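You operate a simulated robot arm through the tools that you are given. There is no shell and no other tool. Be economical: measure what you need, move in short steps, check, and stop when the job is done.

The job below is to be done with a simulated robot arm. You get a single attempt, and the scene is never put back.

TASK
Rub both wax drips off the marble; one lies under the white candlestick.
Fine: use the checked cloth; rest the candlestick on the cork mat, then put both back. Set down upright: white candlestick. What is to be rubbed or washed off counts as gone when no trace of it is left.

Only the result counts: the job must be done as asked and must still hold three seconds after the hand-in. Knocking over, shifting, dropping, spilling or breaking anything else fails it. Flat cloth is picked up by pressing the open fingertips on it (5 to 10 N) and closing them slowly along it; thin cloth reads only 2 to 8 mm in the jaws.

THE ROBOT
A 7-joint arm with a two-finger parallel gripper, fixed in place. Base frame: the origin is at the foot of the arm, x ahead of it, y to its left, z up; the work surface is at about z = 0. Lengths are in m, angles in rad, forces in N, time in s.
With the tool pointing down near the work surface it reaches from about 0.22 to 0.58 m from the base axis. Its first joint turns from -1.152 to 1.152 rad. Payload 2.5 kg.
Tool frame: the origin (TCP) lies between the finger pads and is the grasp point; the fingertips stand 0.023 m ahead of it; z points along the fingers, y is the line along which they close. The gripper opens to 0.094 m. The fingers are 0.038 m wide and 0.01 m thick; the gripper's body (0.054 by 0.096 m) begins 0.039 m behind the TCP.
Orientation is told as [roll, pitch, yaw] about the base's x, y, z axes, in that order, counted from this pose: with the fingers straight down and closing along the base's y, the tool's x points along the base's -x, its y along +y and its z along -z.

THE INTERFACE
- The arm moves only by the tool step_arm. Its argument "motion" is a list that holds one entry, the list of rows, each a list of 7 numbers: the shift along the base's x, y, z in units of 400 mm (1.0 is 400 mm), then the turn, a rotation vector about the base's x, y, z in units of 60 degrees (1.0 is 60 degrees), then the finger opening in m, from 0 to 0.094. In form: [[[tx, ty, tz, rx, ry, rz, fingers], ...]]. A call has 1 to 20 rows; each row is the pose to reach, as a shift and turn from the pose commanded when the call began. A call with a number of a shift or a turn outside -1 to 1 is refused whole. Each row takes 0.2 s and may step no farther than 0.05 m and 0.15 rad from the row before; otherwise, or with a gripper value out of range, the whole call is refused. A pose out of reach is approached as far as the arm can. The call stops where the force on the tool passes 40 N (or 10 N more than at its start, if that is more) or the arm is blocked; 0.2 s more then pass. The fingers move at their own pace (about 0.108 m/s each) and stop on an object; they squeeze with about 35 N. The grip force told is the motor's: it shows also when the fingers shut on nothing. Time passes only in rows, and 0.2 s behind the last, so rows that repeat a pose let the fingers close. The reply holds the time, the measured pose of the TCP, the force on the tool along the base axes, the opening and the grip force, in the units named above and with some noise, with the torque about the TCP (base axes, N m) and any sound that the robot's microphone picked up.
- Cameras (640 x 400 px; columns grow to the right, rows downward): "scene" is fixed at [0.1013, -0.396, 0.56]; the picture's right is [0.94, -0.34, 0.00], its down [-0.15, -0.41, -0.90] and it looks along [0.31, 0.85, -0.44] (base axes); focal length 316 px, centre (320, 200). "wrist" rides on the gripper at [0.086, 0.016, -0.074] in the tool frame; the picture's right is [-0.18, 0.98, 0.00], its down [-0.58, -0.11, -0.81] and it looks along [-0.79, -0.15, 0.59] (tool axes); focal length 243 px, centre (320, 200). There is no depth. A picture from a camera that has moved, and an enlarged one, comes with that camera's place and axes in the base frame and with its lens.
- camera(camera): a new picture of that camera. It takes no simulated time.
- inspect(camera, box): a new picture of the part [left, top, right, bottom] of that camera's present view, enlarged. It takes no simulated time.
- hand_in(): hands the job in; it is judged then, once.

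Go step by step. Nothing tells you positions but the pictures and the camera data: compare them with the known pose of the tool, close in by small moves and look again before you grip or let go. The budget is 120 turns and 76 pictures, counting those below and the enlarged ones. Unless the task says otherwise, let go and move clear before handing in, and close with one line.

The tools are called after "Request:" as a command line: name --argument value ..., lists and objects as JSON in quotes. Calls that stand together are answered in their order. step_arm: Moves the arm, as the interface text tells. Its arguments: {"type":"object","properties":{"motion":{"type":"array"}},"required":["motion"]} The other tools are called the same way: camera (camera) takes a picture; inspect (camera, box) takes an enlarged picture of a part of a camera's view; hand_in () hands the job in.

At the start:

```text
time_s: 0.0
tcp_pos: [0.2624, 0.3314, 0.2936]
tool_rot: [0.001, 0.001, 0.001]
ft_force: [1.2, -0.2, -0.4]
ft_torque: [0.02, -0.01, 0.01]
finger_gap: 0.0939
gripper_force: 0.0
```

scene: 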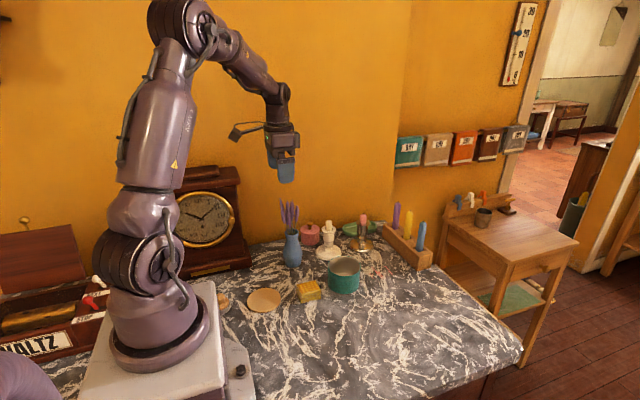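
wrist: 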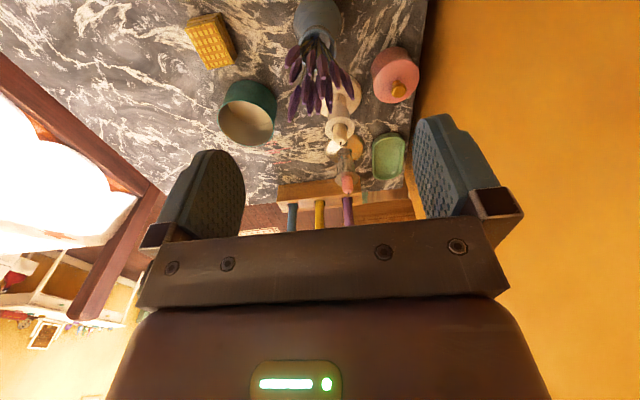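

I see the arm above the far left of a marble table with a white candlestick, vase, teal pot, yellow checked item and cork mat. I'll enlarge the work area first.

Request:
inspect --camera "scene" --box '[200, 190, 440, 340]'

Request:
inspect --camera "wrist" --box '[160, 0, 440, 240]'

```text
2.67 times, centred on (320, 265) of scene
camera zoom: at [0.1013, -0.396, 0.56], right [0.94, -0.34, 0.0], down [-0.15, -0.41, -0.9], along [0.31, 0.85, -0.44], focal length 844 px, centre (320, 27)
```

zoom: 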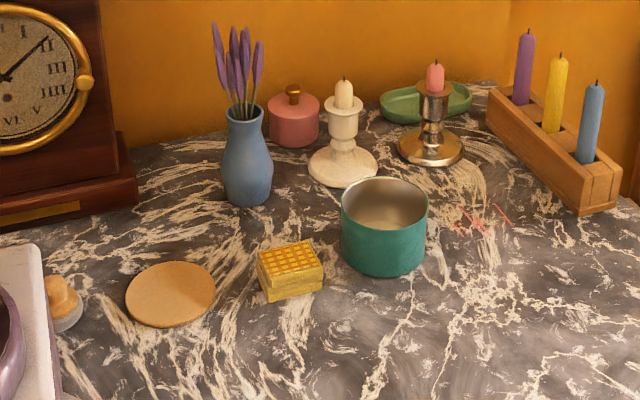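

```text
1.67 times, centred on (300, 120) of wrist
camera zoom: at [0.1751, 0.3481, 0.3672], right [0.18, 0.98, 0.0], down [0.58, -0.11, 0.81], along [0.79, -0.15, -0.59], focal length 404 px, centre (353, 333)
```

zoom: 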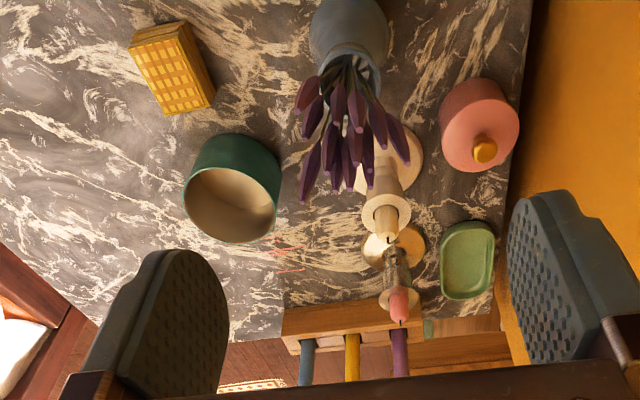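

The red wax marks lie near (0.46–0.53, 0.20), the white candlestick is near (0.40, 0.34), the cork mat near (0.175, 0.21), and the cloth near (0.28, 0.18). I'll move above the candlestick while turning the hand by 90° so that the wrist camera stays clear of the flowers.

Request:
step_arm --motion '[[[0.04, 0.0, 0.0, 0, 0, 0.125, 0.07], [0.085, 0.0, 0.0, 0, 0, 0.25, 0.07], [0.13, 0.005, 0.0, 0, 0, 0.375, 0.07], [0.17, 0.01, 0.0, 0, 0, 0.5, 0.07], [0.21, 0.015, 0.0, 0, 0, 0.625, 0.07], [0.255, 0.02, 0, 0, 0, 0.75, 0.07], [0.3, 0.025, 0, 0, 0, 0.875, 0.07], [0.34, 0.027, 0, 0, 0, 1.0, 0.07]]]'

Request:
step_arm --motion '[[[0, 0, -0.03, 0, 0, 0.125, 0.07], [0, 0, -0.06, 0, 0, 0.25, 0.07], [0, 0, -0.09, 0, 0, 0.375, 0.07], [0, 0, -0.12, 0, 0, 0.5, 0.07]]]'

Request:
camera --camera "wrist"

Request:
camera --camera "scene"

```text
time_s: 1.8
tcp_pos: [0.3991, 0.3431, 0.2932]
tool_rot: [0.0, 0.0, 1.05]
ft_force: [0.5, 0.3, 0.1]
ft_torque: [0.0, -0.01, -0.01]
finger_gap: 0.07
gripper_force: 0.0
```

```text
time_s: 2.8
tcp_pos: [0.3982, 0.3428, 0.2435]
tool_rot: [0.002, 0.001, 1.574]
ft_force: [0.6, -0.2, 1.6]
ft_torque: [-0.01, -0.03, 0.02]
finger_gap: 0.0699
gripper_force: 0.1
```

```text
71 pictures are left
camera wrist: at [0.3805, 0.2567, 0.3187], right [-0.98, 0.18, 0.0], down [0.11, 0.58, 0.81], along [0.15, 0.79, -0.59], focal length 243 px, centre (320, 200)
```

wrist: 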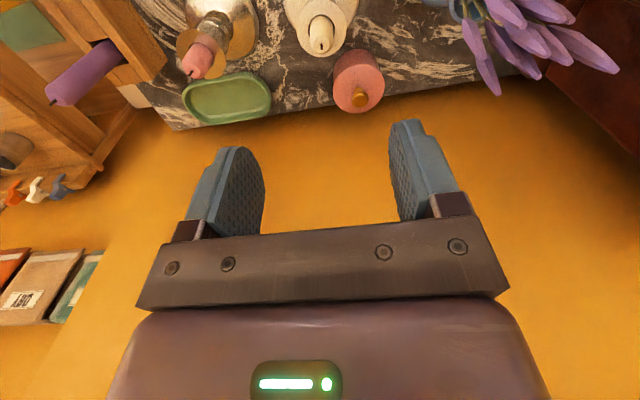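

```text
70 pictures are left
```

scene: 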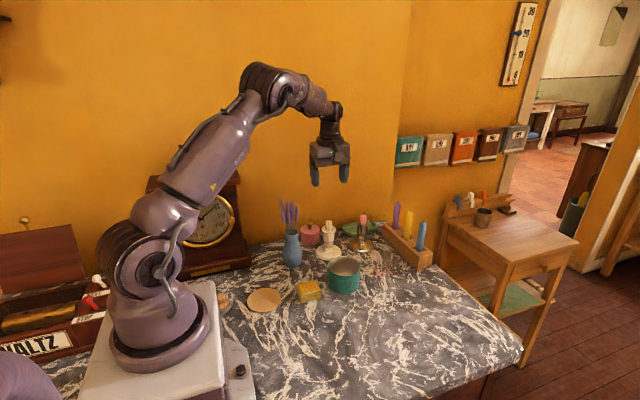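

The candle reads at about (0.395, 0.339), slightly left of and nearer than the hand. I'll go down to z≈0.135, correcting by 3 mm, and look again.

Request:
step_arm --motion '[[[-0.007, -0.007, -0.09, 0, 0, 0, 0.07], [-0.007, -0.007, -0.18, 0, 0, 0, 0.07], [-0.007, -0.007, -0.275, 0, 0, 0, 0.07]]]'

Request:
camera --camera "wrist"

Request:
inspect --camera "scene" --box '[270, 180, 410, 270]'

```text
time_s: 3.6
tcp_pos: [0.3938, 0.3386, 0.1324]
tool_rot: [0.0, -0.001, 1.573]
ft_force: [-0.6, 0.3, 0.3]
ft_torque: [-0.03, 0.0, 0.0]
finger_gap: 0.0702
gripper_force: 0.1
```

```text
69 pictures are left
camera wrist: at [0.3765, 0.2529, 0.2073], right [-0.98, 0.18, 0.0], down [0.11, 0.58, 0.81], along [0.15, 0.79, -0.59], focal length 243 px, centre (320, 200)
```

wrist: 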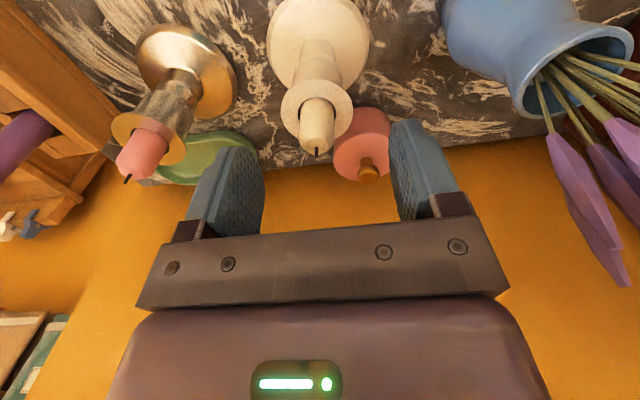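

```text
4.44 times, centred on (340, 225) of scene
camera zoom: at [0.1013, -0.396, 0.56], right [0.94, -0.34, 0.0], down [-0.15, -0.41, -0.9], along [0.31, 0.85, -0.44], focal length 1406 px, centre (231, 89)
```

zoom: 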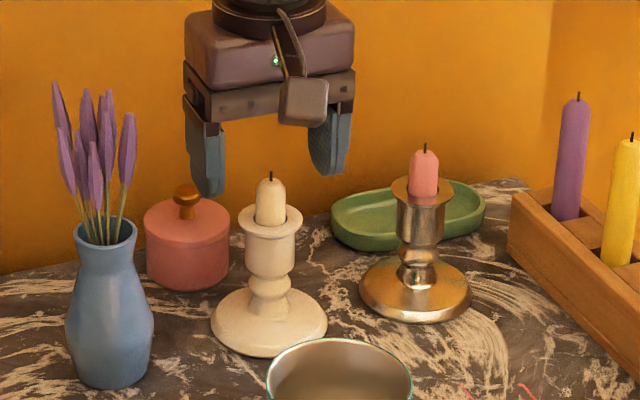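

Triangulating both views puts the candlestick axis at about (0.393, 0.332), with its rim at z≈0.085 and the wick tip at 0.117. I'll shift 7 mm in y and lower so the pads straddle the rim, then check before closing.

Request:
step_arm --motion '[[[-0.002, -0.018, 0, 0, 0, 0, 0.07], [-0.002, -0.018, -0.06, 0, 0, 0, 0.07], [-0.002, -0.018, -0.12, 0, 0, 0, 0.07]]]'

Request:
camera --camera "wrist"

Request:
inspect --camera "scene" --box '[270, 180, 410, 270]'

```text
time_s: 4.4
tcp_pos: [0.3946, 0.3343, 0.0886]
tool_rot: [-0.001, -0.001, 1.572]
ft_force: [0.1, 0.0, -0.2]
ft_torque: [-0.02, -0.05, 0.0]
finger_gap: 0.0701
gripper_force: 0.1
```

```text
67 pictures are left
camera wrist: at [0.3772, 0.2487, 0.1626], right [-0.98, 0.18, 0.0], down [0.11, 0.58, 0.81], along [0.15, 0.79, -0.59], focal length 243 px, centre (320, 200)
```

wrist: 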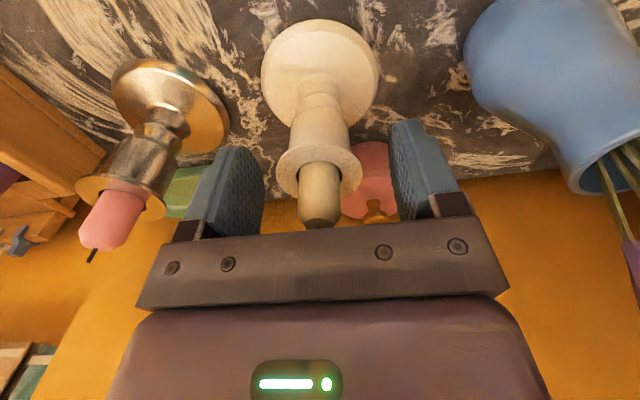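

```text
4.44 times, centred on (340, 225) of scene
camera zoom: at [0.1013, -0.396, 0.56], right [0.94, -0.34, 0.0], down [-0.15, -0.41, -0.9], along [0.31, 0.85, -0.44], focal length 1406 px, centre (231, 89)
```

zoom: 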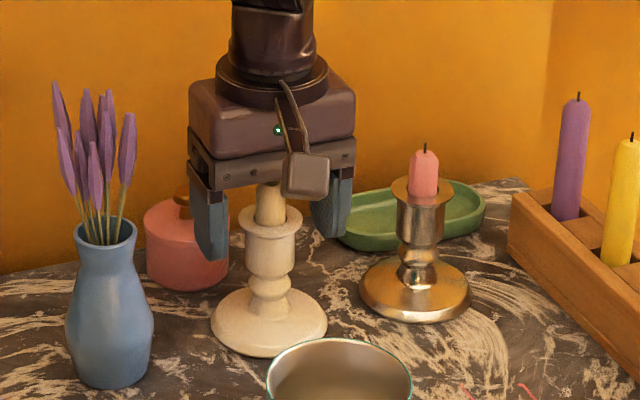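

The rim sits midway between the fingers, about 4 mm nearer in y. I'll make that small correction and close gently.

Request:
step_arm --motion '[[[-0.002, -0.009, -0.01, 0, 0, 0, 0.07], [-0.002, -0.009, -0.01, 0, 0, 0, 0.055], [-0.002, -0.009, -0.01, 0, 0, 0, 0.045], [-0.002, -0.009, -0.01, 0, 0, 0, 0.035], [-0.002, -0.009, -0.01, 0, 0, 0, 0.02], [-0.002, -0.009, -0.01, 0, 0, 0, 0.02]]]'

Request:
inspect --camera "scene" --box '[270, 180, 410, 270]'

```text
time_s: 5.8
tcp_pos: [0.3936, 0.3304, 0.0837]
tool_rot: [-0.001, 0.0, 1.571]
ft_force: [2.5, -1.5, 0.5]
ft_torque: [0.07, -0.06, -0.06]
finger_gap: 0.0358
gripper_force: 35.2
```

```text
4.44 times, centred on (340, 225) of scene
camera zoom: at [0.1013, -0.396, 0.56], right [0.94, -0.34, 0.0], down [-0.15, -0.41, -0.9], along [0.31, 0.85, -0.44], focal length 1406 px, centre (231, 89)
```

zoom: 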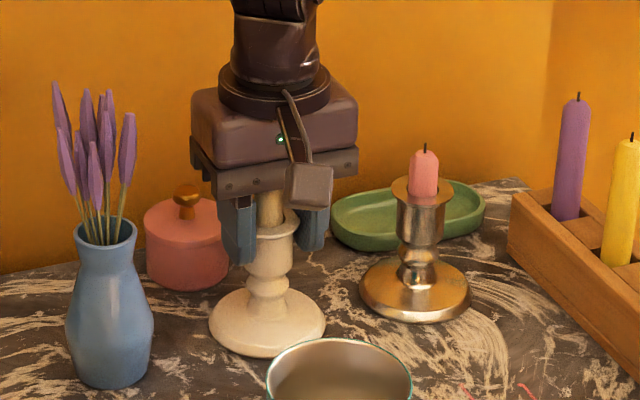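

The gripper holds the rim (gap 36 mm), with the base moved by about 1 mm at most. I'll lift it 0.11 m and look.

Request:
step_arm --motion '[[[0, 0, 0.02, 0, 0, 0, 0.02], [0, 0, 0.06, 0, 0, 0, 0.02], [0, 0, 0.11, 0, 0, 0, 0.02], [0, 0, 0.16, 0, 0, 0, 0.02], [0, 0, 0.21, 0, 0, 0, 0.02], [0, 0, 0.26, 0, 0, 0, 0.02], [0, 0, 0.275, 0, 0, 0, 0.02], [0, 0, 0.275, 0, 0, 0, 0.02]]]'

Request:
inspect --camera "scene" --box '[230, 140, 440, 300]'

```text
time_s: 7.6
tcp_pos: [0.394, 0.3294, 0.1902]
tool_rot: [0.0, -0.001, 1.57]
ft_force: [0.5, -0.3, -4.7]
ft_torque: [-0.02, 0.02, -0.02]
finger_gap: 0.0361
gripper_force: 35.5
```

```text
2.50 times, centred on (335, 220) of scene
camera zoom: at [0.1013, -0.3959, 0.56], right [0.94, -0.34, 0.0], down [-0.15, -0.41, -0.9], along [0.31, 0.85, -0.44], focal length 791 px, centre (282, 150)
```

zoom: 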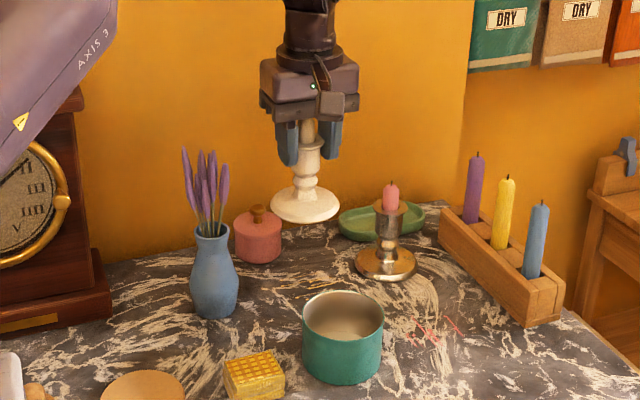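

The candlestick hangs upright and faint streaks of the second drip show where it stood. I'll carry it round in front of the vase to above the mat.

Request:
step_arm --motion '[[[0, -0.07, 0, 0, 0, 0, 0.02], [0, -0.14, 0, 0, 0, 0, 0.02], [-0.05, -0.2, 0, 0, 0, 0, 0.02], [-0.12, -0.23, 0, 0, 0, 0, 0.02], [-0.2, -0.25, 0, 0, 0, 0, 0.02], [-0.28, -0.27, 0, 0, 0, 0, 0.02], [-0.36, -0.28, 0, 0, 0, 0, 0.02], [-0.44, -0.29, 0, 0, 0, 0, 0.02], [-0.51, -0.3, 0, 0, 0, 0, 0.02], [-0.5475, -0.3025, 0, 0, 0, 0, 0.02], [-0.5475, -0.3025, 0, 0, 0, 0, 0.02]]]'

Request:
camera --camera "wrist"

Request:
inspect --camera "scene" --box '[200, 180, 360, 320]'

Request:
inspect --camera "scene" --box '[310, 230, 410, 292]'

```text
time_s: 10.0
tcp_pos: [0.172, 0.2086, 0.1917]
tool_rot: [0.0, 0.0, 1.57]
ft_force: [0.2, -0.1, -4.2]
ft_torque: [-0.01, 0.02, -0.02]
finger_gap: 0.0358
gripper_force: 34.9
```

```text
63 pictures are left
camera wrist: at [0.1557, 0.1222, 0.2667], right [-0.98, 0.18, 0.0], down [0.11, 0.58, 0.81], along [0.15, 0.79, -0.59], focal length 243 px, centre (320, 200)
```

wrist: 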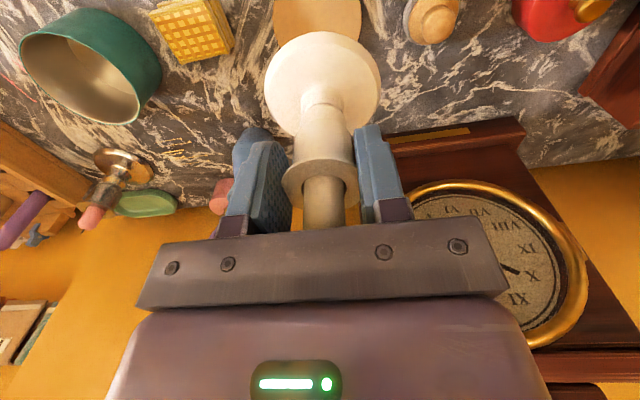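

```text
2.86 times, centred on (280, 250) of scene
camera zoom: at [0.1013, -0.3959, 0.56], right [0.94, -0.34, 0.0], down [-0.15, -0.41, -0.9], along [0.31, 0.85, -0.44], focal length 904 px, centre (434, 57)
```

zoom: 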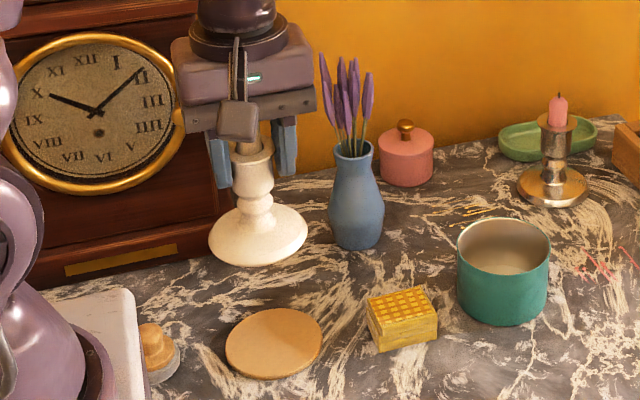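

```text
6.40 times, centred on (360, 261) of scene
camera zoom: at [0.1013, -0.3959, 0.56], right [0.94, -0.34, 0.0], down [-0.15, -0.41, -0.9], along [0.31, 0.85, -0.44], focal length 2025 px, centre (64, -190)
```

zoom: 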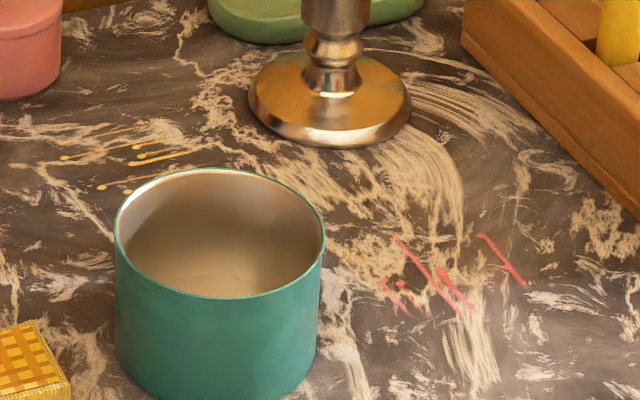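

The mat centre comes out at about (0.173, 0.200). I'll move 8 mm in −y and lower to about 1 cm above contact, then check.

Request:
step_arm --motion '[[[0.002, -0.02, -0.05, 0, 0, 0, 0.02], [0.002, -0.02, -0.11, 0, 0, 0, 0.02], [0.002, -0.02, -0.17, 0, 0, 0, 0.02], [0.002, -0.02, -0.215, 0, 0, 0, 0.02], [0.002, -0.02, -0.215, 0, 0, 0, 0.02]]]'

Request:
camera --camera "wrist"

Request:
inspect --camera "scene" --box '[210, 210, 320, 320]'

```text
time_s: 11.2
tcp_pos: [0.1764, 0.1986, 0.1087]
tool_rot: [-0.001, 0.001, 1.571]
ft_force: [-0.2, 0.1, -4.1]
ft_torque: [-0.05, 0.0, -0.01]
finger_gap: 0.0358
gripper_force: 34.3
```

```text
60 pictures are left
camera wrist: at [0.1597, 0.1127, 0.1825], right [-0.98, 0.18, 0.0], down [0.11, 0.58, 0.81], along [0.15, 0.79, -0.59], focal length 243 px, centre (320, 200)
```

wrist: 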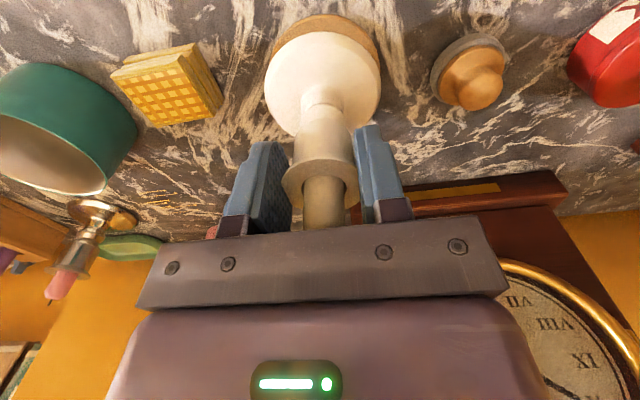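

```text
3.64 times, centred on (265, 265) of scene
camera zoom: at [0.1013, -0.3959, 0.56], right [0.94, -0.34, 0.0], down [-0.15, -0.41, -0.9], along [0.31, 0.85, -0.44], focal length 1151 px, centre (520, -36)
```

zoom: 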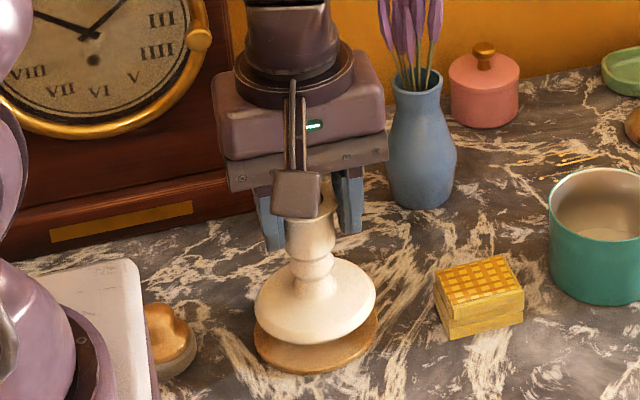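

The base sits right over the mat in both views. I'll lower slowly until it touches.

Request:
step_arm --motion '[[[0, 0, -0.015, 0, 0, 0, 0.02], [0, 0, -0.03, 0, 0, 0, 0.02], [0, 0, -0.038, 0, 0, 0, 0.02], [0, 0, -0.043, 0, 0, 0, 0.02], [0, 0, -0.043, 0, 0, 0, 0.02]]]'

```text
time_s: 12.4
tcp_pos: [0.1763, 0.2, 0.0897]
tool_rot: [0.0, -0.001, 1.571]
ft_force: [-0.6, -0.1, -3.2]
ft_torque: [-0.01, 0.0, -0.01]
finger_gap: 0.036
gripper_force: 34.4
```

The load is just starting to come off; I'll lower by single millimetres.

Request:
step_arm --motion '[[[0, 0, -0.0025, 0, 0, 0, 0.02], [0, 0, -0.005, 0, 0, 0, 0.02], [0, 0, -0.005, 0, 0, 0, 0.02]]]'

Request:
inspect --camera "scene" --box '[210, 210, 320, 320]'

```text
time_s: 13.2
tcp_pos: [0.1754, 0.1996, 0.0881]
tool_rot: [-0.002, 0.0, 1.572]
ft_force: [0.3, -4.5, 22.5]
ft_torque: [0.08, 0.28, 0.05]
finger_gap: 0.036
gripper_force: 35.3
```

```text
3.64 times, centred on (265, 265) of scene
camera zoom: at [0.1012, -0.396, 0.56], right [0.94, -0.34, 0.0], down [-0.15, -0.41, -0.9], along [0.31, 0.85, -0.44], focal length 1151 px, centre (520, -36)
```

zoom: 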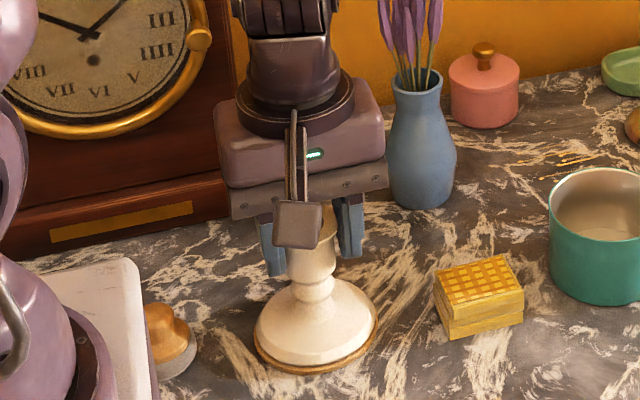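

It's resting centred on the mat. I'll ease the pressure, open, and rise straight up.

Request:
step_arm --motion '[[[0, 0, 0.002, 0, 0, 0, 0.02], [0, 0, 0.002, 0, 0, 0, 0.045], [0, 0, 0.002, 0, 0, 0, 0.07], [0, 0, 0.002, 0, 0, 0, 0.07], [0, 0, 0.05, 0, 0, 0, 0.07], [0, 0, 0.1, 0, 0, 0, 0.07], [0, 0, 0.2, 0, 0, 0, 0.07], [0, 0, 0.3, 0, 0, 0, 0.07]]]'

Request:
camera --camera "wrist"

Request:
inspect --camera "scene" --box '[210, 210, 350, 310]'

```text
time_s: 15.0
tcp_pos: [0.1751, 0.1997, 0.2104]
tool_rot: [0.004, 0.001, 1.571]
ft_force: [-0.6, 0.6, 1.2]
ft_torque: [0.01, 0.02, 0.01]
finger_gap: 0.07
gripper_force: 0.1
```

```text
57 pictures are left
camera wrist: at [0.1583, 0.114, 0.285], right [-0.98, 0.18, 0.0], down [0.11, 0.58, 0.81], along [0.15, 0.79, -0.59], focal length 243 px, centre (320, 200)
```

wrist: 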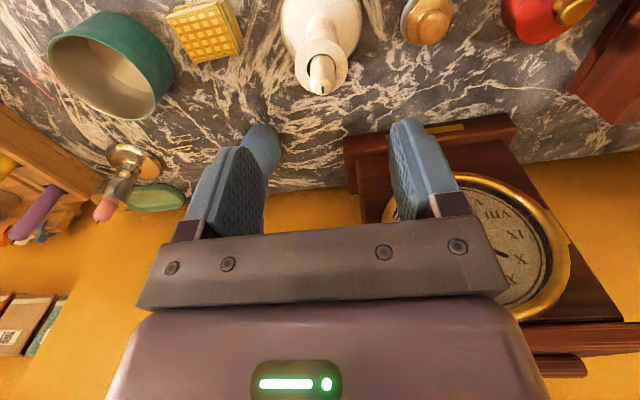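

```text
4.00 times, centred on (280, 260) of scene
camera zoom: at [0.1013, -0.3959, 0.56], right [0.94, -0.34, 0.0], down [-0.15, -0.41, -0.9], along [0.31, 0.85, -0.44], focal length 1266 px, centre (480, -40)
```

zoom: 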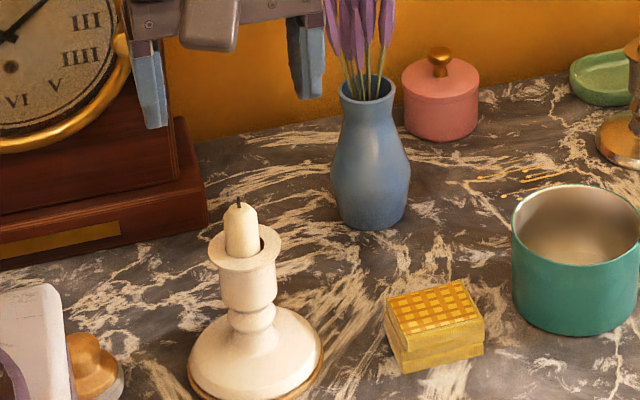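

The candlestick stands centred on the mat. The cloth is a folded pad of about 52×35×24 mm centred near (0.283, 0.187); I'll hover over it and look.

Request:
step_arm --motion '[[[0.09, -0.01, 0, 0, 0, 0, 0.075], [0.18, -0.02, 0, 0, 0, 0, 0.075], [0.27, -0.0325, 0, 0, 0, 0, 0.075], [0.27, -0.0325, -0.1, 0, 0, 0, 0.075], [0.27, -0.0325, -0.2, 0, 0, 0, 0.075], [0.27, -0.0325, -0.3, 0, 0, 0, 0.075], [0.27, -0.0325, -0.3, 0, 0, 0, 0.075]]]'

Request:
camera --camera "wrist"

Request:
inspect --camera "scene" --box '[250, 220, 370, 310]'

```text
time_s: 16.6
tcp_pos: [0.2812, 0.1873, 0.0849]
tool_rot: [0.001, 0.0, 1.571]
ft_force: [1.3, 0.3, 0.1]
ft_torque: [0.0, 0.02, 0.03]
finger_gap: 0.0752
gripper_force: 0.2
```

```text
55 pictures are left
camera wrist: at [0.2651, 0.0998, 0.1588], right [-0.98, 0.18, 0.0], down [0.11, 0.58, 0.81], along [0.15, 0.79, -0.59], focal length 243 px, centre (320, 200)
```

wrist: 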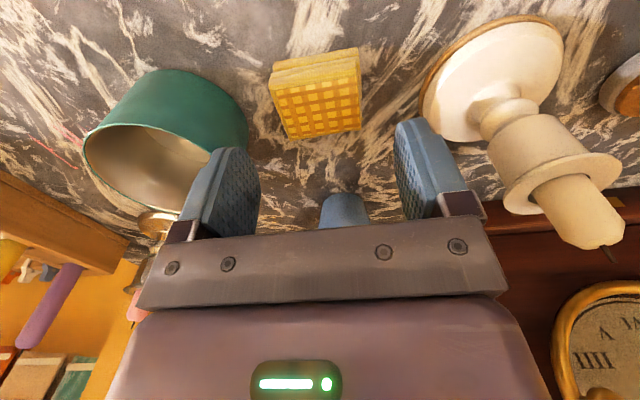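

```text
4.44 times, centred on (310, 265) of scene
camera zoom: at [0.1013, -0.396, 0.56], right [0.94, -0.34, 0.0], down [-0.15, -0.41, -0.9], along [0.31, 0.85, -0.44], focal length 1406 px, centre (364, -89)
```

zoom: 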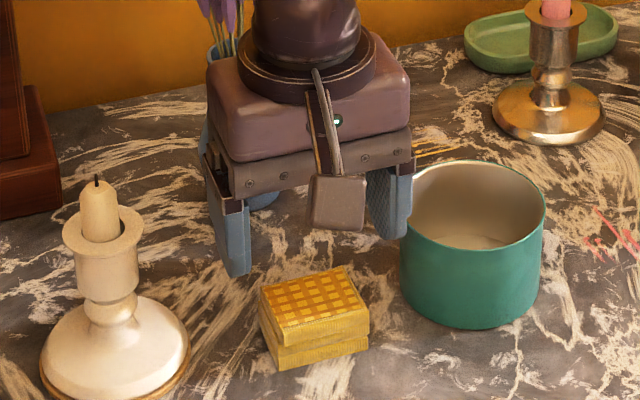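

Both views agree: the pad spans x 0.256–0.309, y 0.168–0.205, aligned with the fingers. I'll descend with a 66 mm opening, tips a few mm above the marble, and close slowly.

Request:
step_arm --motion '[[[0.003, 0, -0.05, 0, 0, 0, 0.066], [0.003, 0, -0.1, 0, 0, 0, 0.066], [0.003, 0, -0.13, 0, 0, 0, 0.066], [0.003, 0, -0.143, 0, 0, 0, 0.066], [0.003, 0, -0.143, 0, 0, 0, 0.066]]]'

Request:
inspect --camera "scene" --box '[250, 220, 370, 310]'

```text
time_s: 17.8
tcp_pos: [0.2836, 0.1837, 0.0297]
tool_rot: [0.0, 0.001, 1.573]
ft_force: [0.8, 1.1, 0.4]
ft_torque: [-0.03, -0.02, -0.01]
finger_gap: 0.0658
gripper_force: 0.0
```

```text
4.44 times, centred on (310, 265) of scene
camera zoom: at [0.1013, -0.396, 0.56], right [0.94, -0.34, 0.0], down [-0.15, -0.41, -0.9], along [0.31, 0.85, -0.44], focal length 1406 px, centre (364, -89)
```

zoom: 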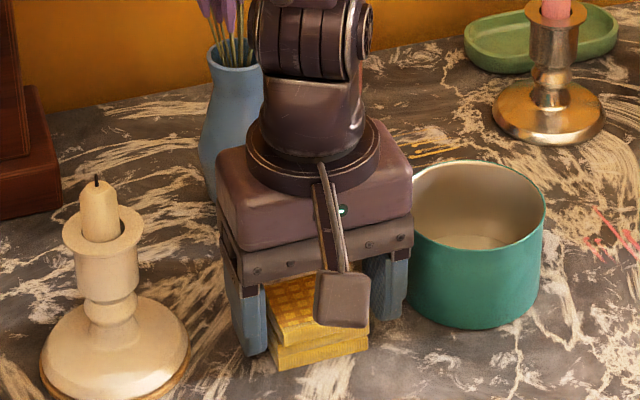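

Fingers straddle the pad with clearance to the pot. I'll nudge 3 mm in y and close slowly.

Request:
step_arm --motion '[[[-0.002, 0.007, -0.004, 0, 0, 0, 0.066], [-0.002, 0.007, -0.004, 0, 0, 0, 0.058], [-0.002, 0.007, -0.004, 0, 0, 0, 0.05], [-0.002, 0.007, -0.004, 0, 0, 0, 0.042], [-0.002, 0.007, -0.004, 0, 0, 0, 0.034], [-0.002, 0.007, -0.004, 0, 0, 0, 0.026], [-0.002, 0.007, -0.004, 0, 0, 0, 0.02], [-0.002, 0.007, -0.004, 0, 0, 0, 0.02]]]'

Request:
camera --camera "wrist"

Request:
inspect --camera "scene" --box '[250, 220, 370, 310]'

```text
time_s: 19.6
tcp_pos: [0.2835, 0.1877, 0.0284]
tool_rot: [0.001, 0.002, 1.571]
ft_force: [-0.5, -0.3, -0.3]
ft_torque: [0.0, 0.02, -0.01]
finger_gap: 0.0532
gripper_force: 35.3
```

```text
52 pictures are left
camera wrist: at [0.2665, 0.1018, 0.1029], right [-0.98, 0.18, 0.0], down [0.11, 0.58, 0.81], along [0.15, 0.79, -0.59], focal length 243 px, centre (320, 200)
```

wrist: 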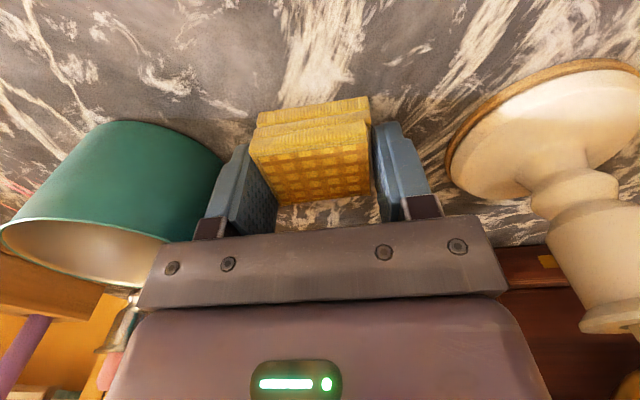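

```text
4.44 times, centred on (310, 265) of scene
camera zoom: at [0.1013, -0.396, 0.56], right [0.94, -0.34, 0.0], down [-0.15, -0.41, -0.9], along [0.31, 0.85, -0.44], focal length 1406 px, centre (364, -89)
```

zoom: 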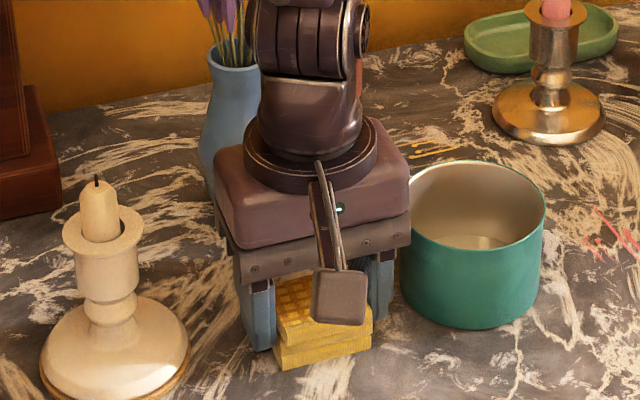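

The pad is held firmly (53 mm). I'll lift it, carry it over the pot toward the spot under the former candlestick, and view the drip.

Request:
step_arm --motion '[[[0, 0, 0.06, 0, 0, 0, 0.02], [0, 0, 0.14, 0, 0, 0, 0.02], [0, 0, 0.22, 0, 0, 0, 0.02], [0, 0, 0.28, 0, 0, 0, 0.02], [0.06, 0.06, 0.28, 0, 0, 0, 0.02], [0.12, 0.12, 0.28, 0, 0, 0, 0.02], [0.18, 0.18, 0.28, 0, 0, 0, 0.02], [0.25, 0.22, 0.28, 0, 0, 0, 0.02], [0.25, 0.22, 0.28, 0, 0, 0, 0.02]]]'

Request:
camera --camera "wrist"

Request:
camera --camera "scene"

```text
time_s: 21.6
tcp_pos: [0.3837, 0.2765, 0.1419]
tool_rot: [0.0, 0.0, 1.572]
ft_force: [-0.1, -1.0, -0.1]
ft_torque: [-0.03, -0.03, 0.01]
finger_gap: 0.0528
gripper_force: 34.9
```

```text
50 pictures are left
camera wrist: at [0.3671, 0.19, 0.2164], right [-0.98, 0.18, 0.0], down [0.11, 0.58, 0.81], along [0.15, 0.79, -0.59], focal length 243 px, centre (320, 200)
```

wrist: 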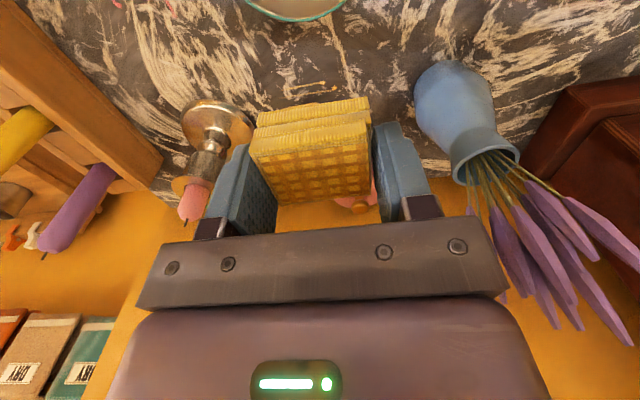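

```text
49 pictures are left
```

scene: 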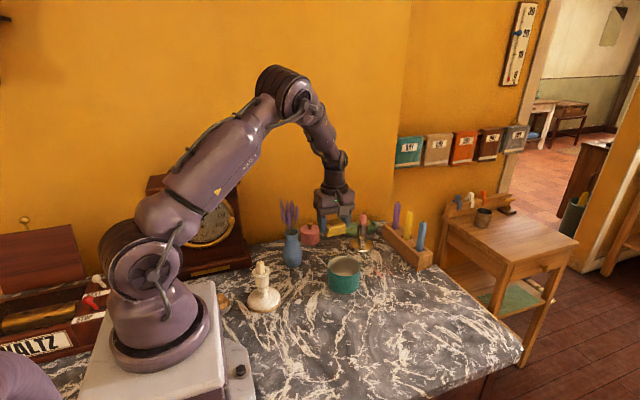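

I'll move over the yellow drip's centre (0.40, 0.325) and lower to just above contact.

Request:
step_arm --motion '[[[0.02, 0.06, 0, 0, 0, 0, 0.02], [0.035, 0.12, 0, 0, 0, 0, 0.02], [0.035, 0.12, -0.1, 0, 0, 0, 0.02], [0.035, 0.12, -0.2, 0, 0, 0, 0.02], [0.035, 0.12, -0.26, 0, 0, 0, 0.02], [0.035, 0.12, -0.275, 0, 0, 0, 0.02], [0.035, 0.12, -0.275, 0, 0, 0, 0.02]]]'

Request:
inspect --camera "scene" --box '[270, 180, 410, 280]'

```text
time_s: 23.2
tcp_pos: [0.3985, 0.3265, 0.0308]
tool_rot: [0.001, -0.001, 1.573]
ft_force: [0.2, -0.1, -0.1]
ft_torque: [-0.01, 0.0, 0.0]
finger_gap: 0.053
gripper_force: 34.7
```

```text
4.00 times, centred on (340, 230) of scene
camera zoom: at [0.1013, -0.396, 0.56], right [0.94, -0.34, 0.0], down [-0.15, -0.41, -0.9], along [0.31, 0.85, -0.44], focal length 1266 px, centre (240, 80)
```

zoom: 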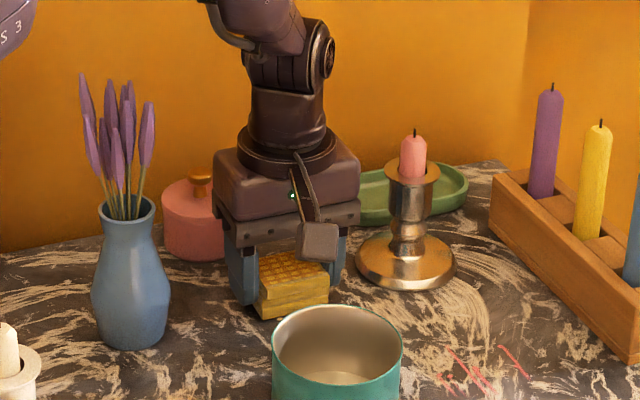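

The pad is just above the marble with clear room around it. I'll press down in small steps to feel contact.

Request:
step_arm --motion '[[[0, 0, -0.004, 0, 0, 0, 0.02], [0, 0, -0.0065, 0, 0, 0, 0.02], [0, 0, -0.0065, 0, 0, 0, 0.02]]]'

```text
time_s: 24.0
tcp_pos: [0.3994, 0.3259, 0.0287]
tool_rot: [-0.001, 0.0, 1.571]
ft_force: [-0.7, -2.1, 4.2]
ft_torque: [-0.09, 0.11, 0.01]
finger_gap: 0.0531
gripper_force: 34.7
```

Contact at 4 N. I'll press a touch more and rub over the whole drip area (x 0.378–0.42, y 0.30–0.352).

Request:
step_arm --motion '[[[-0.03, 0, -0.0015, 0, 0, 0, 0.02], [-0.0525, 0, -0.0015, 0, 0, 0, 0.02], [-0.02, 0, -0.0015, 0, 0, 0, 0.02], [0.02, 0, -0.0015, 0, 0, 0, 0.02], [0.0525, 0, -0.0015, 0, 0, 0, 0.02], [0.0525, -0.03, -0.0015, 0, 0, 0, 0.02], [0, -0.03, -0.0015, 0, 0, 0, 0.02], [-0.0525, -0.03, -0.0015, 0, 0, 0, 0.02], [-0.0525, -0.065, -0.0015, 0, 0, 0, 0.02], [0, -0.065, -0.0015, 0, 0, 0, 0.02], [0.0525, -0.065, -0.0015, 0, 0, 0, 0.02], [0.0525, -0.015, -0.0015, 0, 0, 0, 0.02], [0.0525, 0.03, -0.0015, 0, 0, 0, 0.02], [0, 0.03, -0.0015, 0, 0, 0, 0.02], [-0.0525, 0.03, -0.0015, 0, 0, 0, 0.02], [-0.0525, 0.065, -0.0015, 0, 0, 0, 0.02], [0, 0.065, -0.0015, 0, 0, 0, 0.02], [0.0525, 0.065, -0.0015, 0, 0, 0, 0.02], [0.02, 0.03, -0.0015, 0, 0, 0, 0.02], [0, 0, -0.0015, 0, 0, 0, 0.02]]]'

Request:
inspect --camera "scene" --box '[270, 180, 410, 280]'

```text
time_s: 28.2
tcp_pos: [0.3995, 0.3242, 0.026]
tool_rot: [-0.002, 0.001, 1.572]
ft_force: [1.9, 3.9, 7.4]
ft_torque: [0.1, 0.0, -0.04]
finger_gap: 0.0531
gripper_force: 35.2
```

```text
4.00 times, centred on (340, 230) of scene
camera zoom: at [0.1013, -0.396, 0.56], right [0.94, -0.34, 0.0], down [-0.15, -0.41, -0.9], along [0.31, 0.85, -0.44], focal length 1266 px, centre (240, 80)
```

zoom: 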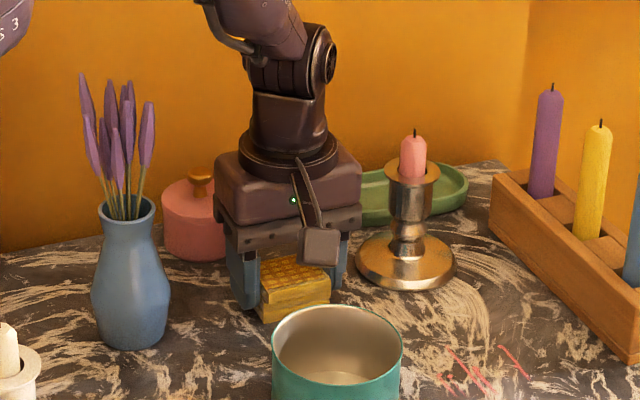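

Rubbed with about 8 N. I'll lift and check the spot.

Request:
step_arm --motion '[[[0, 0, 0.06, 0, 0, 0, 0.02], [0, 0, 0.14, 0, 0, 0, 0.02], [0, 0, 0.22, 0, 0, 0, 0.02], [0, 0, 0.28, 0, 0, 0, 0.02], [0, -0.06, 0.28, 0, 0, 0, 0.02], [0, -0.13, 0.28, 0, 0, 0, 0.02], [0, -0.2, 0.28, 0, 0, 0, 0.02], [0, -0.2, 0.28, 0, 0, 0, 0.02]]]'

Request:
inspect --camera "wrist" --box '[180, 0, 480, 240]'

Request:
inspect --camera "scene" --box '[310, 230, 410, 292]'

```text
time_s: 30.0
tcp_pos: [0.4007, 0.2462, 0.1376]
tool_rot: [0.001, 0.001, 1.573]
ft_force: [-0.5, 0.0, -0.8]
ft_torque: [-0.01, 0.03, 0.02]
finger_gap: 0.0529
gripper_force: 35.3
```

```text
1.67 times, centred on (330, 120) of wrist
camera zoom: at [0.384, 0.1598, 0.212], right [-0.98, 0.18, 0.0], down [0.11, 0.58, 0.81], along [0.15, 0.79, -0.59], focal length 404 px, centre (303, 333)
```

zoom: 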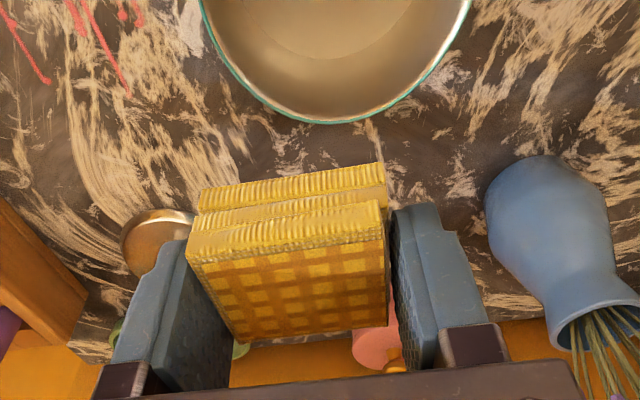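

```text
6.40 times, centred on (360, 261) of scene
camera zoom: at [0.1013, -0.396, 0.56], right [0.94, -0.34, 0.0], down [-0.15, -0.41, -0.9], along [0.31, 0.85, -0.44], focal length 2025 px, centre (64, -190)
```

zoom: 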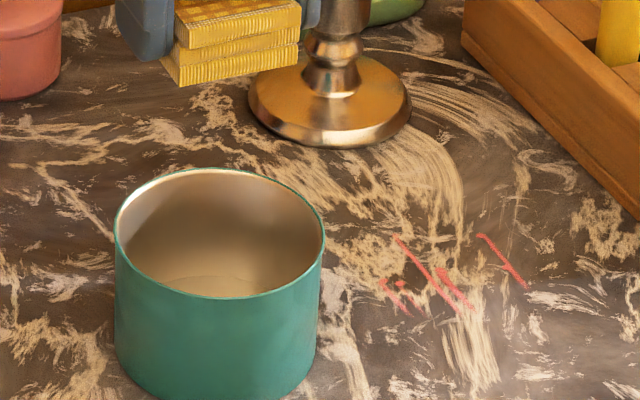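

The yellow drip is gone. Next I'll go over the red one, centred near (0.494, 0.207).

Request:
step_arm --motion '[[[0.08, -0.03, 0, 0, 0, 0, 0.02], [0.16, -0.06, 0, 0, 0, 0, 0.02], [0.234, -0.098, 0, 0, 0, 0, 0.02], [0.234, -0.098, 0, 0, 0, 0, 0.02], [0.234, -0.098, -0.1, 0, 0, 0, 0.02], [0.234, -0.098, -0.19, 0, 0, 0, 0.02], [0.234, -0.098, -0.25, 0, 0, 0, 0.02], [0.234, -0.098, -0.263, 0, 0, 0, 0.02], [0.234, -0.098, -0.263, 0, 0, 0, 0.02]]]'

Request:
inspect --camera "scene" --box '[310, 190, 450, 290]'

```text
time_s: 32.0
tcp_pos: [0.4911, 0.2065, 0.034]
tool_rot: [0.0, 0.0, 1.573]
ft_force: [0.7, 0.0, 0.5]
ft_torque: [0.0, 0.04, 0.0]
finger_gap: 0.0528
gripper_force: 34.9
```

```text
4.00 times, centred on (380, 240) of scene
camera zoom: at [0.1013, -0.396, 0.56], right [0.94, -0.34, 0.0], down [-0.15, -0.41, -0.9], along [0.31, 0.85, -0.44], focal length 1266 px, centre (80, 40)
```

zoom: 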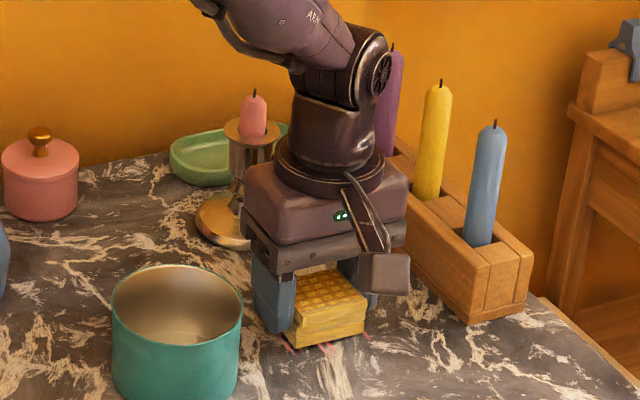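

Clear on all sides. I'll press down to contact.

Request:
step_arm --motion '[[[0, 0, -0.008, 0, 0, 0, 0.02], [0, 0, -0.012, 0, 0, 0, 0.02], [0, 0, -0.014, 0, 0, 0, 0.02], [0, 0, -0.014, 0, 0, 0, 0.02]]]'

```text
time_s: 33.0
tcp_pos: [0.4919, 0.2066, 0.027]
tool_rot: [0.001, 0.0, 1.572]
ft_force: [-1.9, -0.9, 4.3]
ft_torque: [0.0, 0.07, -0.04]
finger_gap: 0.0531
gripper_force: 35.1
```

Contact at 4 N. Now I'll rub over x 0.474–0.522, y 0.178–0.237.

Request:
step_arm --motion '[[[-0.044, 0, -0.0015, 0, 0, 0, 0.02], [0, 0, -0.0015, 0, 0, 0, 0.02], [0.04, 0, -0.0015, 0, 0, 0, 0.02], [0.075, 0, -0.0015, 0, 0, 0, 0.02], [0.075, -0.035, -0.0015, 0, 0, 0, 0.02], [0.02, -0.035, -0.0015, 0, 0, 0, 0.02], [-0.044, -0.035, -0.0015, 0, 0, 0, 0.02], [-0.044, -0.07, -0.0015, 0, 0, 0, 0.02], [0.02, -0.07, -0.0015, 0, 0, 0, 0.02], [0.075, -0.07, -0.0015, 0, 0, 0, 0.02], [0.075, -0.02, -0.0015, 0, 0, 0, 0.02], [0.075, 0.035, -0.0015, 0, 0, 0, 0.02], [0.02, 0.035, -0.0015, 0, 0, 0, 0.02], [-0.044, 0.035, -0.0015, 0, 0, 0, 0.02], [-0.044, 0.076, -0.0015, 0, 0, 0, 0.02], [0.02, 0.076, -0.0015, 0, 0, 0, 0.02], [0.075, 0.076, -0.0015, 0, 0, 0, 0.02], [0.03, 0.035, -0.0015, 0, 0, 0, 0.02], [-0.02, 0, -0.0015, 0, 0, 0, 0.02], [0, -0.035, -0.0015, 0, 0, 0, 0.02]]]'

Request:
step_arm --motion '[[[0, 0, 0.06, 0, 0, 0, 0.02], [0, 0, 0.14, 0, 0, 0, 0.02], [0, 0, 0.22, 0, 0, 0, 0.02], [0, 0, 0.28, 0, 0, 0, 0.02], [0, 0, 0.28, 0, 0, 0, 0.02]]]'

Request:
inspect --camera "scene" --box '[310, 230, 410, 292]'

```text
time_s: 37.2
tcp_pos: [0.4927, 0.1937, 0.0275]
tool_rot: [0.0, -0.004, 1.573]
ft_force: [-5.3, 7.5, 17.2]
ft_torque: [0.15, 0.06, -0.03]
finger_gap: 0.0532
gripper_force: 34.6
```

```text
time_s: 38.4
tcp_pos: [0.4919, 0.1908, 0.1423]
tool_rot: [0.001, -0.001, 1.571]
ft_force: [0.4, 0.2, -0.4]
ft_torque: [0.02, -0.04, 0.02]
finger_gap: 0.0531
gripper_force: 35.1
```

```text
6.40 times, centred on (360, 261) of scene
camera zoom: at [0.1013, -0.396, 0.56], right [0.94, -0.34, 0.0], down [-0.15, -0.41, -0.9], along [0.31, 0.85, -0.44], focal length 2025 px, centre (64, -190)
```

zoom: 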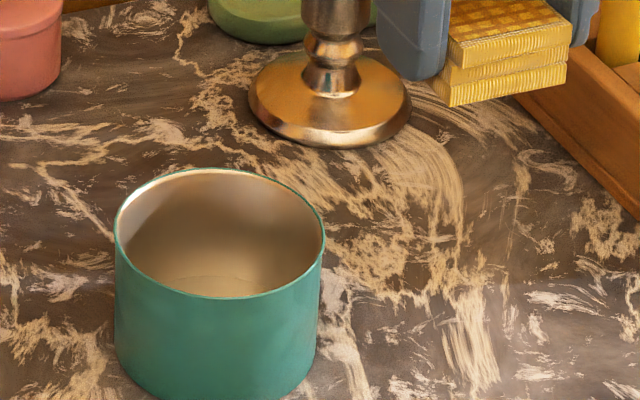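

Both drips are gone without a trace. I'll carry the pad back over the pot to its original place.

Request:
step_arm --motion '[[[-0.1, 0, 0, 0, 0, 0, 0.02], [-0.2, 0, 0, 0, 0, 0, 0.02], [-0.3, -0.005, 0, 0, 0, 0, 0.02], [-0.4, -0.008, 0, 0, 0, 0, 0.02], [-0.48, -0.009, 0, 0, 0, 0, 0.02], [-0.523, -0.009, 0, 0, 0, 0, 0.02], [-0.523, -0.009, -0.1, 0, 0, 0, 0.02], [-0.523, -0.009, -0.2, 0, 0, 0, 0.02], [-0.523, -0.009, -0.26, 0, 0, 0, 0.02], [-0.523, -0.009, -0.27, 0, 0, 0, 0.02], [-0.523, -0.009, -0.27, 0, 0, 0, 0.02]]]'

Request:
inspect --camera "scene" --box '[250, 220, 370, 310]'

```text
time_s: 40.8
tcp_pos: [0.2837, 0.1898, 0.0301]
tool_rot: [0.0, 0.001, 1.571]
ft_force: [0.1, 0.5, -0.4]
ft_torque: [-0.02, -0.03, -0.03]
finger_gap: 0.0532
gripper_force: 34.9
```

```text
4.44 times, centred on (310, 265) of scene
camera zoom: at [0.1013, -0.396, 0.56], right [0.94, -0.34, 0.0], down [-0.15, -0.41, -0.9], along [0.31, 0.85, -0.44], focal length 1406 px, centre (364, -89)
```

zoom: 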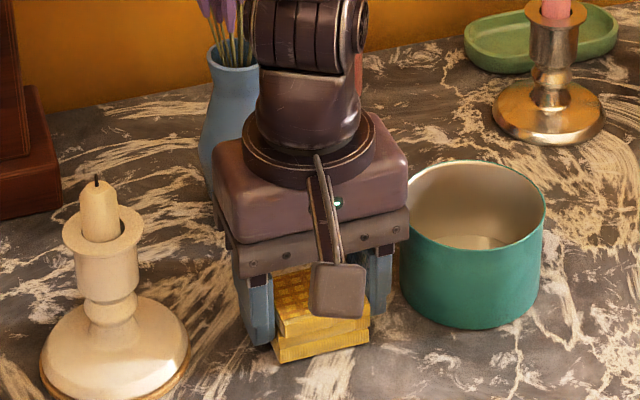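

Nearly there; I'll shift 2.5 mm toward the front, lower the last bit onto the marble, and release.

Request:
step_arm --motion '[[[-0.001, -0.0065, 0, 0, 0, 0, 0.02], [-0.001, -0.0065, -0.003, 0, 0, 0, 0.02], [-0.001, -0.0065, -0.0055, 0, 0, 0, 0.02], [-0.001, -0.0065, -0.0055, 0, 0, 0, 0.02]]]'

Request:
inspect --camera "scene" --box '[250, 220, 370, 310]'

```text
time_s: 41.8
tcp_pos: [0.2829, 0.1881, 0.0292]
tool_rot: [0.001, 0.001, 1.574]
ft_force: [0.0, 0.8, 0.0]
ft_torque: [0.02, -0.01, -0.02]
finger_gap: 0.0531
gripper_force: 35.3
```

```text
4.44 times, centred on (310, 265) of scene
camera zoom: at [0.1013, -0.396, 0.56], right [0.94, -0.34, 0.0], down [-0.15, -0.41, -0.9], along [0.31, 0.85, -0.44], focal length 1406 px, centre (364, -89)
```

zoom: 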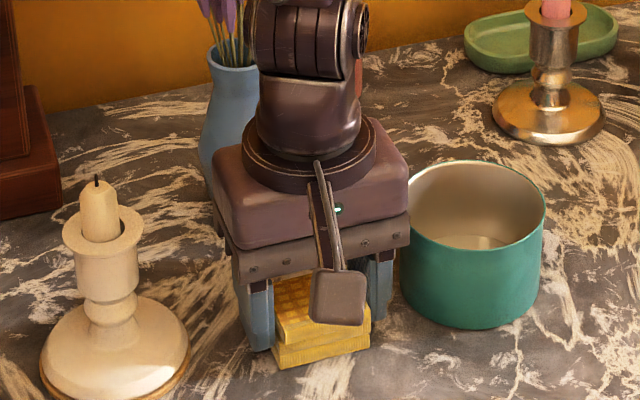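

The pad matches its starting place. I'll lower the last millimetre to contact and then open.

Request:
step_arm --motion '[[[0, 0, -0.002, 0, 0, 0, 0.02], [0, 0, -0.004, 0, 0, 0, 0.02], [0, 0, -0.004, 0, 0, 0, 0.02]]]'

```text
time_s: 42.6
tcp_pos: [0.2834, 0.1868, 0.028]
tool_rot: [0.001, 0.001, 1.572]
ft_force: [-0.5, -0.5, 9.0]
ft_torque: [0.0, 0.05, -0.02]
finger_gap: 0.0528
gripper_force: 35.3
```

Contact at 9 N, so the pad is down. I'll ease off, open to 66 mm and rise.

Request:
step_arm --motion '[[[0, 0, 0.001, 0, 0, 0, 0.02], [0, 0, 0.001, 0, 0, 0, 0.058], [0, 0, 0.001, 0, 0, 0, 0.066], [0, 0, 0.001, 0, 0, 0, 0.066], [0, 0, 0.05, 0, 0, 0, 0.066], [0, 0, 0.15, 0, 0, 0, 0.066], [0, 0, 0.25, 0, 0, 0, 0.066], [0, 0, 0.35, 0, 0, 0, 0.066], [0, 0, 0.455, 0, 0, 0, 0.07], [0, 0, 0.455, 0, 0, 0, 0.07]]]'

Request:
camera --camera "wrist"

Request:
inspect --camera "scene" --box '[210, 210, 350, 310]'

```text
time_s: 44.8
tcp_pos: [0.2825, 0.1853, 0.2105]
tool_rot: [0.0, 0.0, 1.572]
ft_force: [-0.6, -1.0, 0.8]
ft_torque: [0.01, 0.01, -0.01]
finger_gap: 0.07
gripper_force: 0.1
```

```text
40 pictures are left
camera wrist: at [0.2654, 0.0989, 0.2855], right [-0.98, 0.18, 0.0], down [0.11, 0.58, 0.81], along [0.15, 0.79, -0.59], focal length 243 px, centre (320, 200)
```

wrist: 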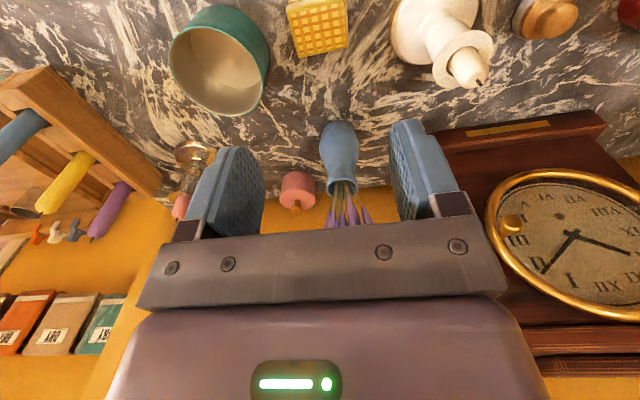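

```text
4.00 times, centred on (280, 260) of scene
camera zoom: at [0.1013, -0.396, 0.56], right [0.94, -0.34, 0.0], down [-0.15, -0.41, -0.9], along [0.31, 0.85, -0.44], focal length 1266 px, centre (480, -40)
```

zoom: 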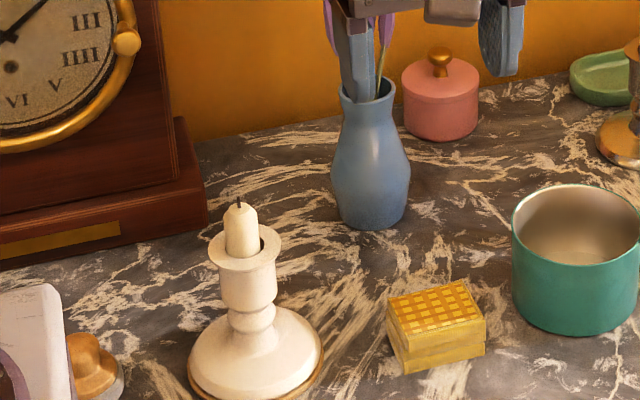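

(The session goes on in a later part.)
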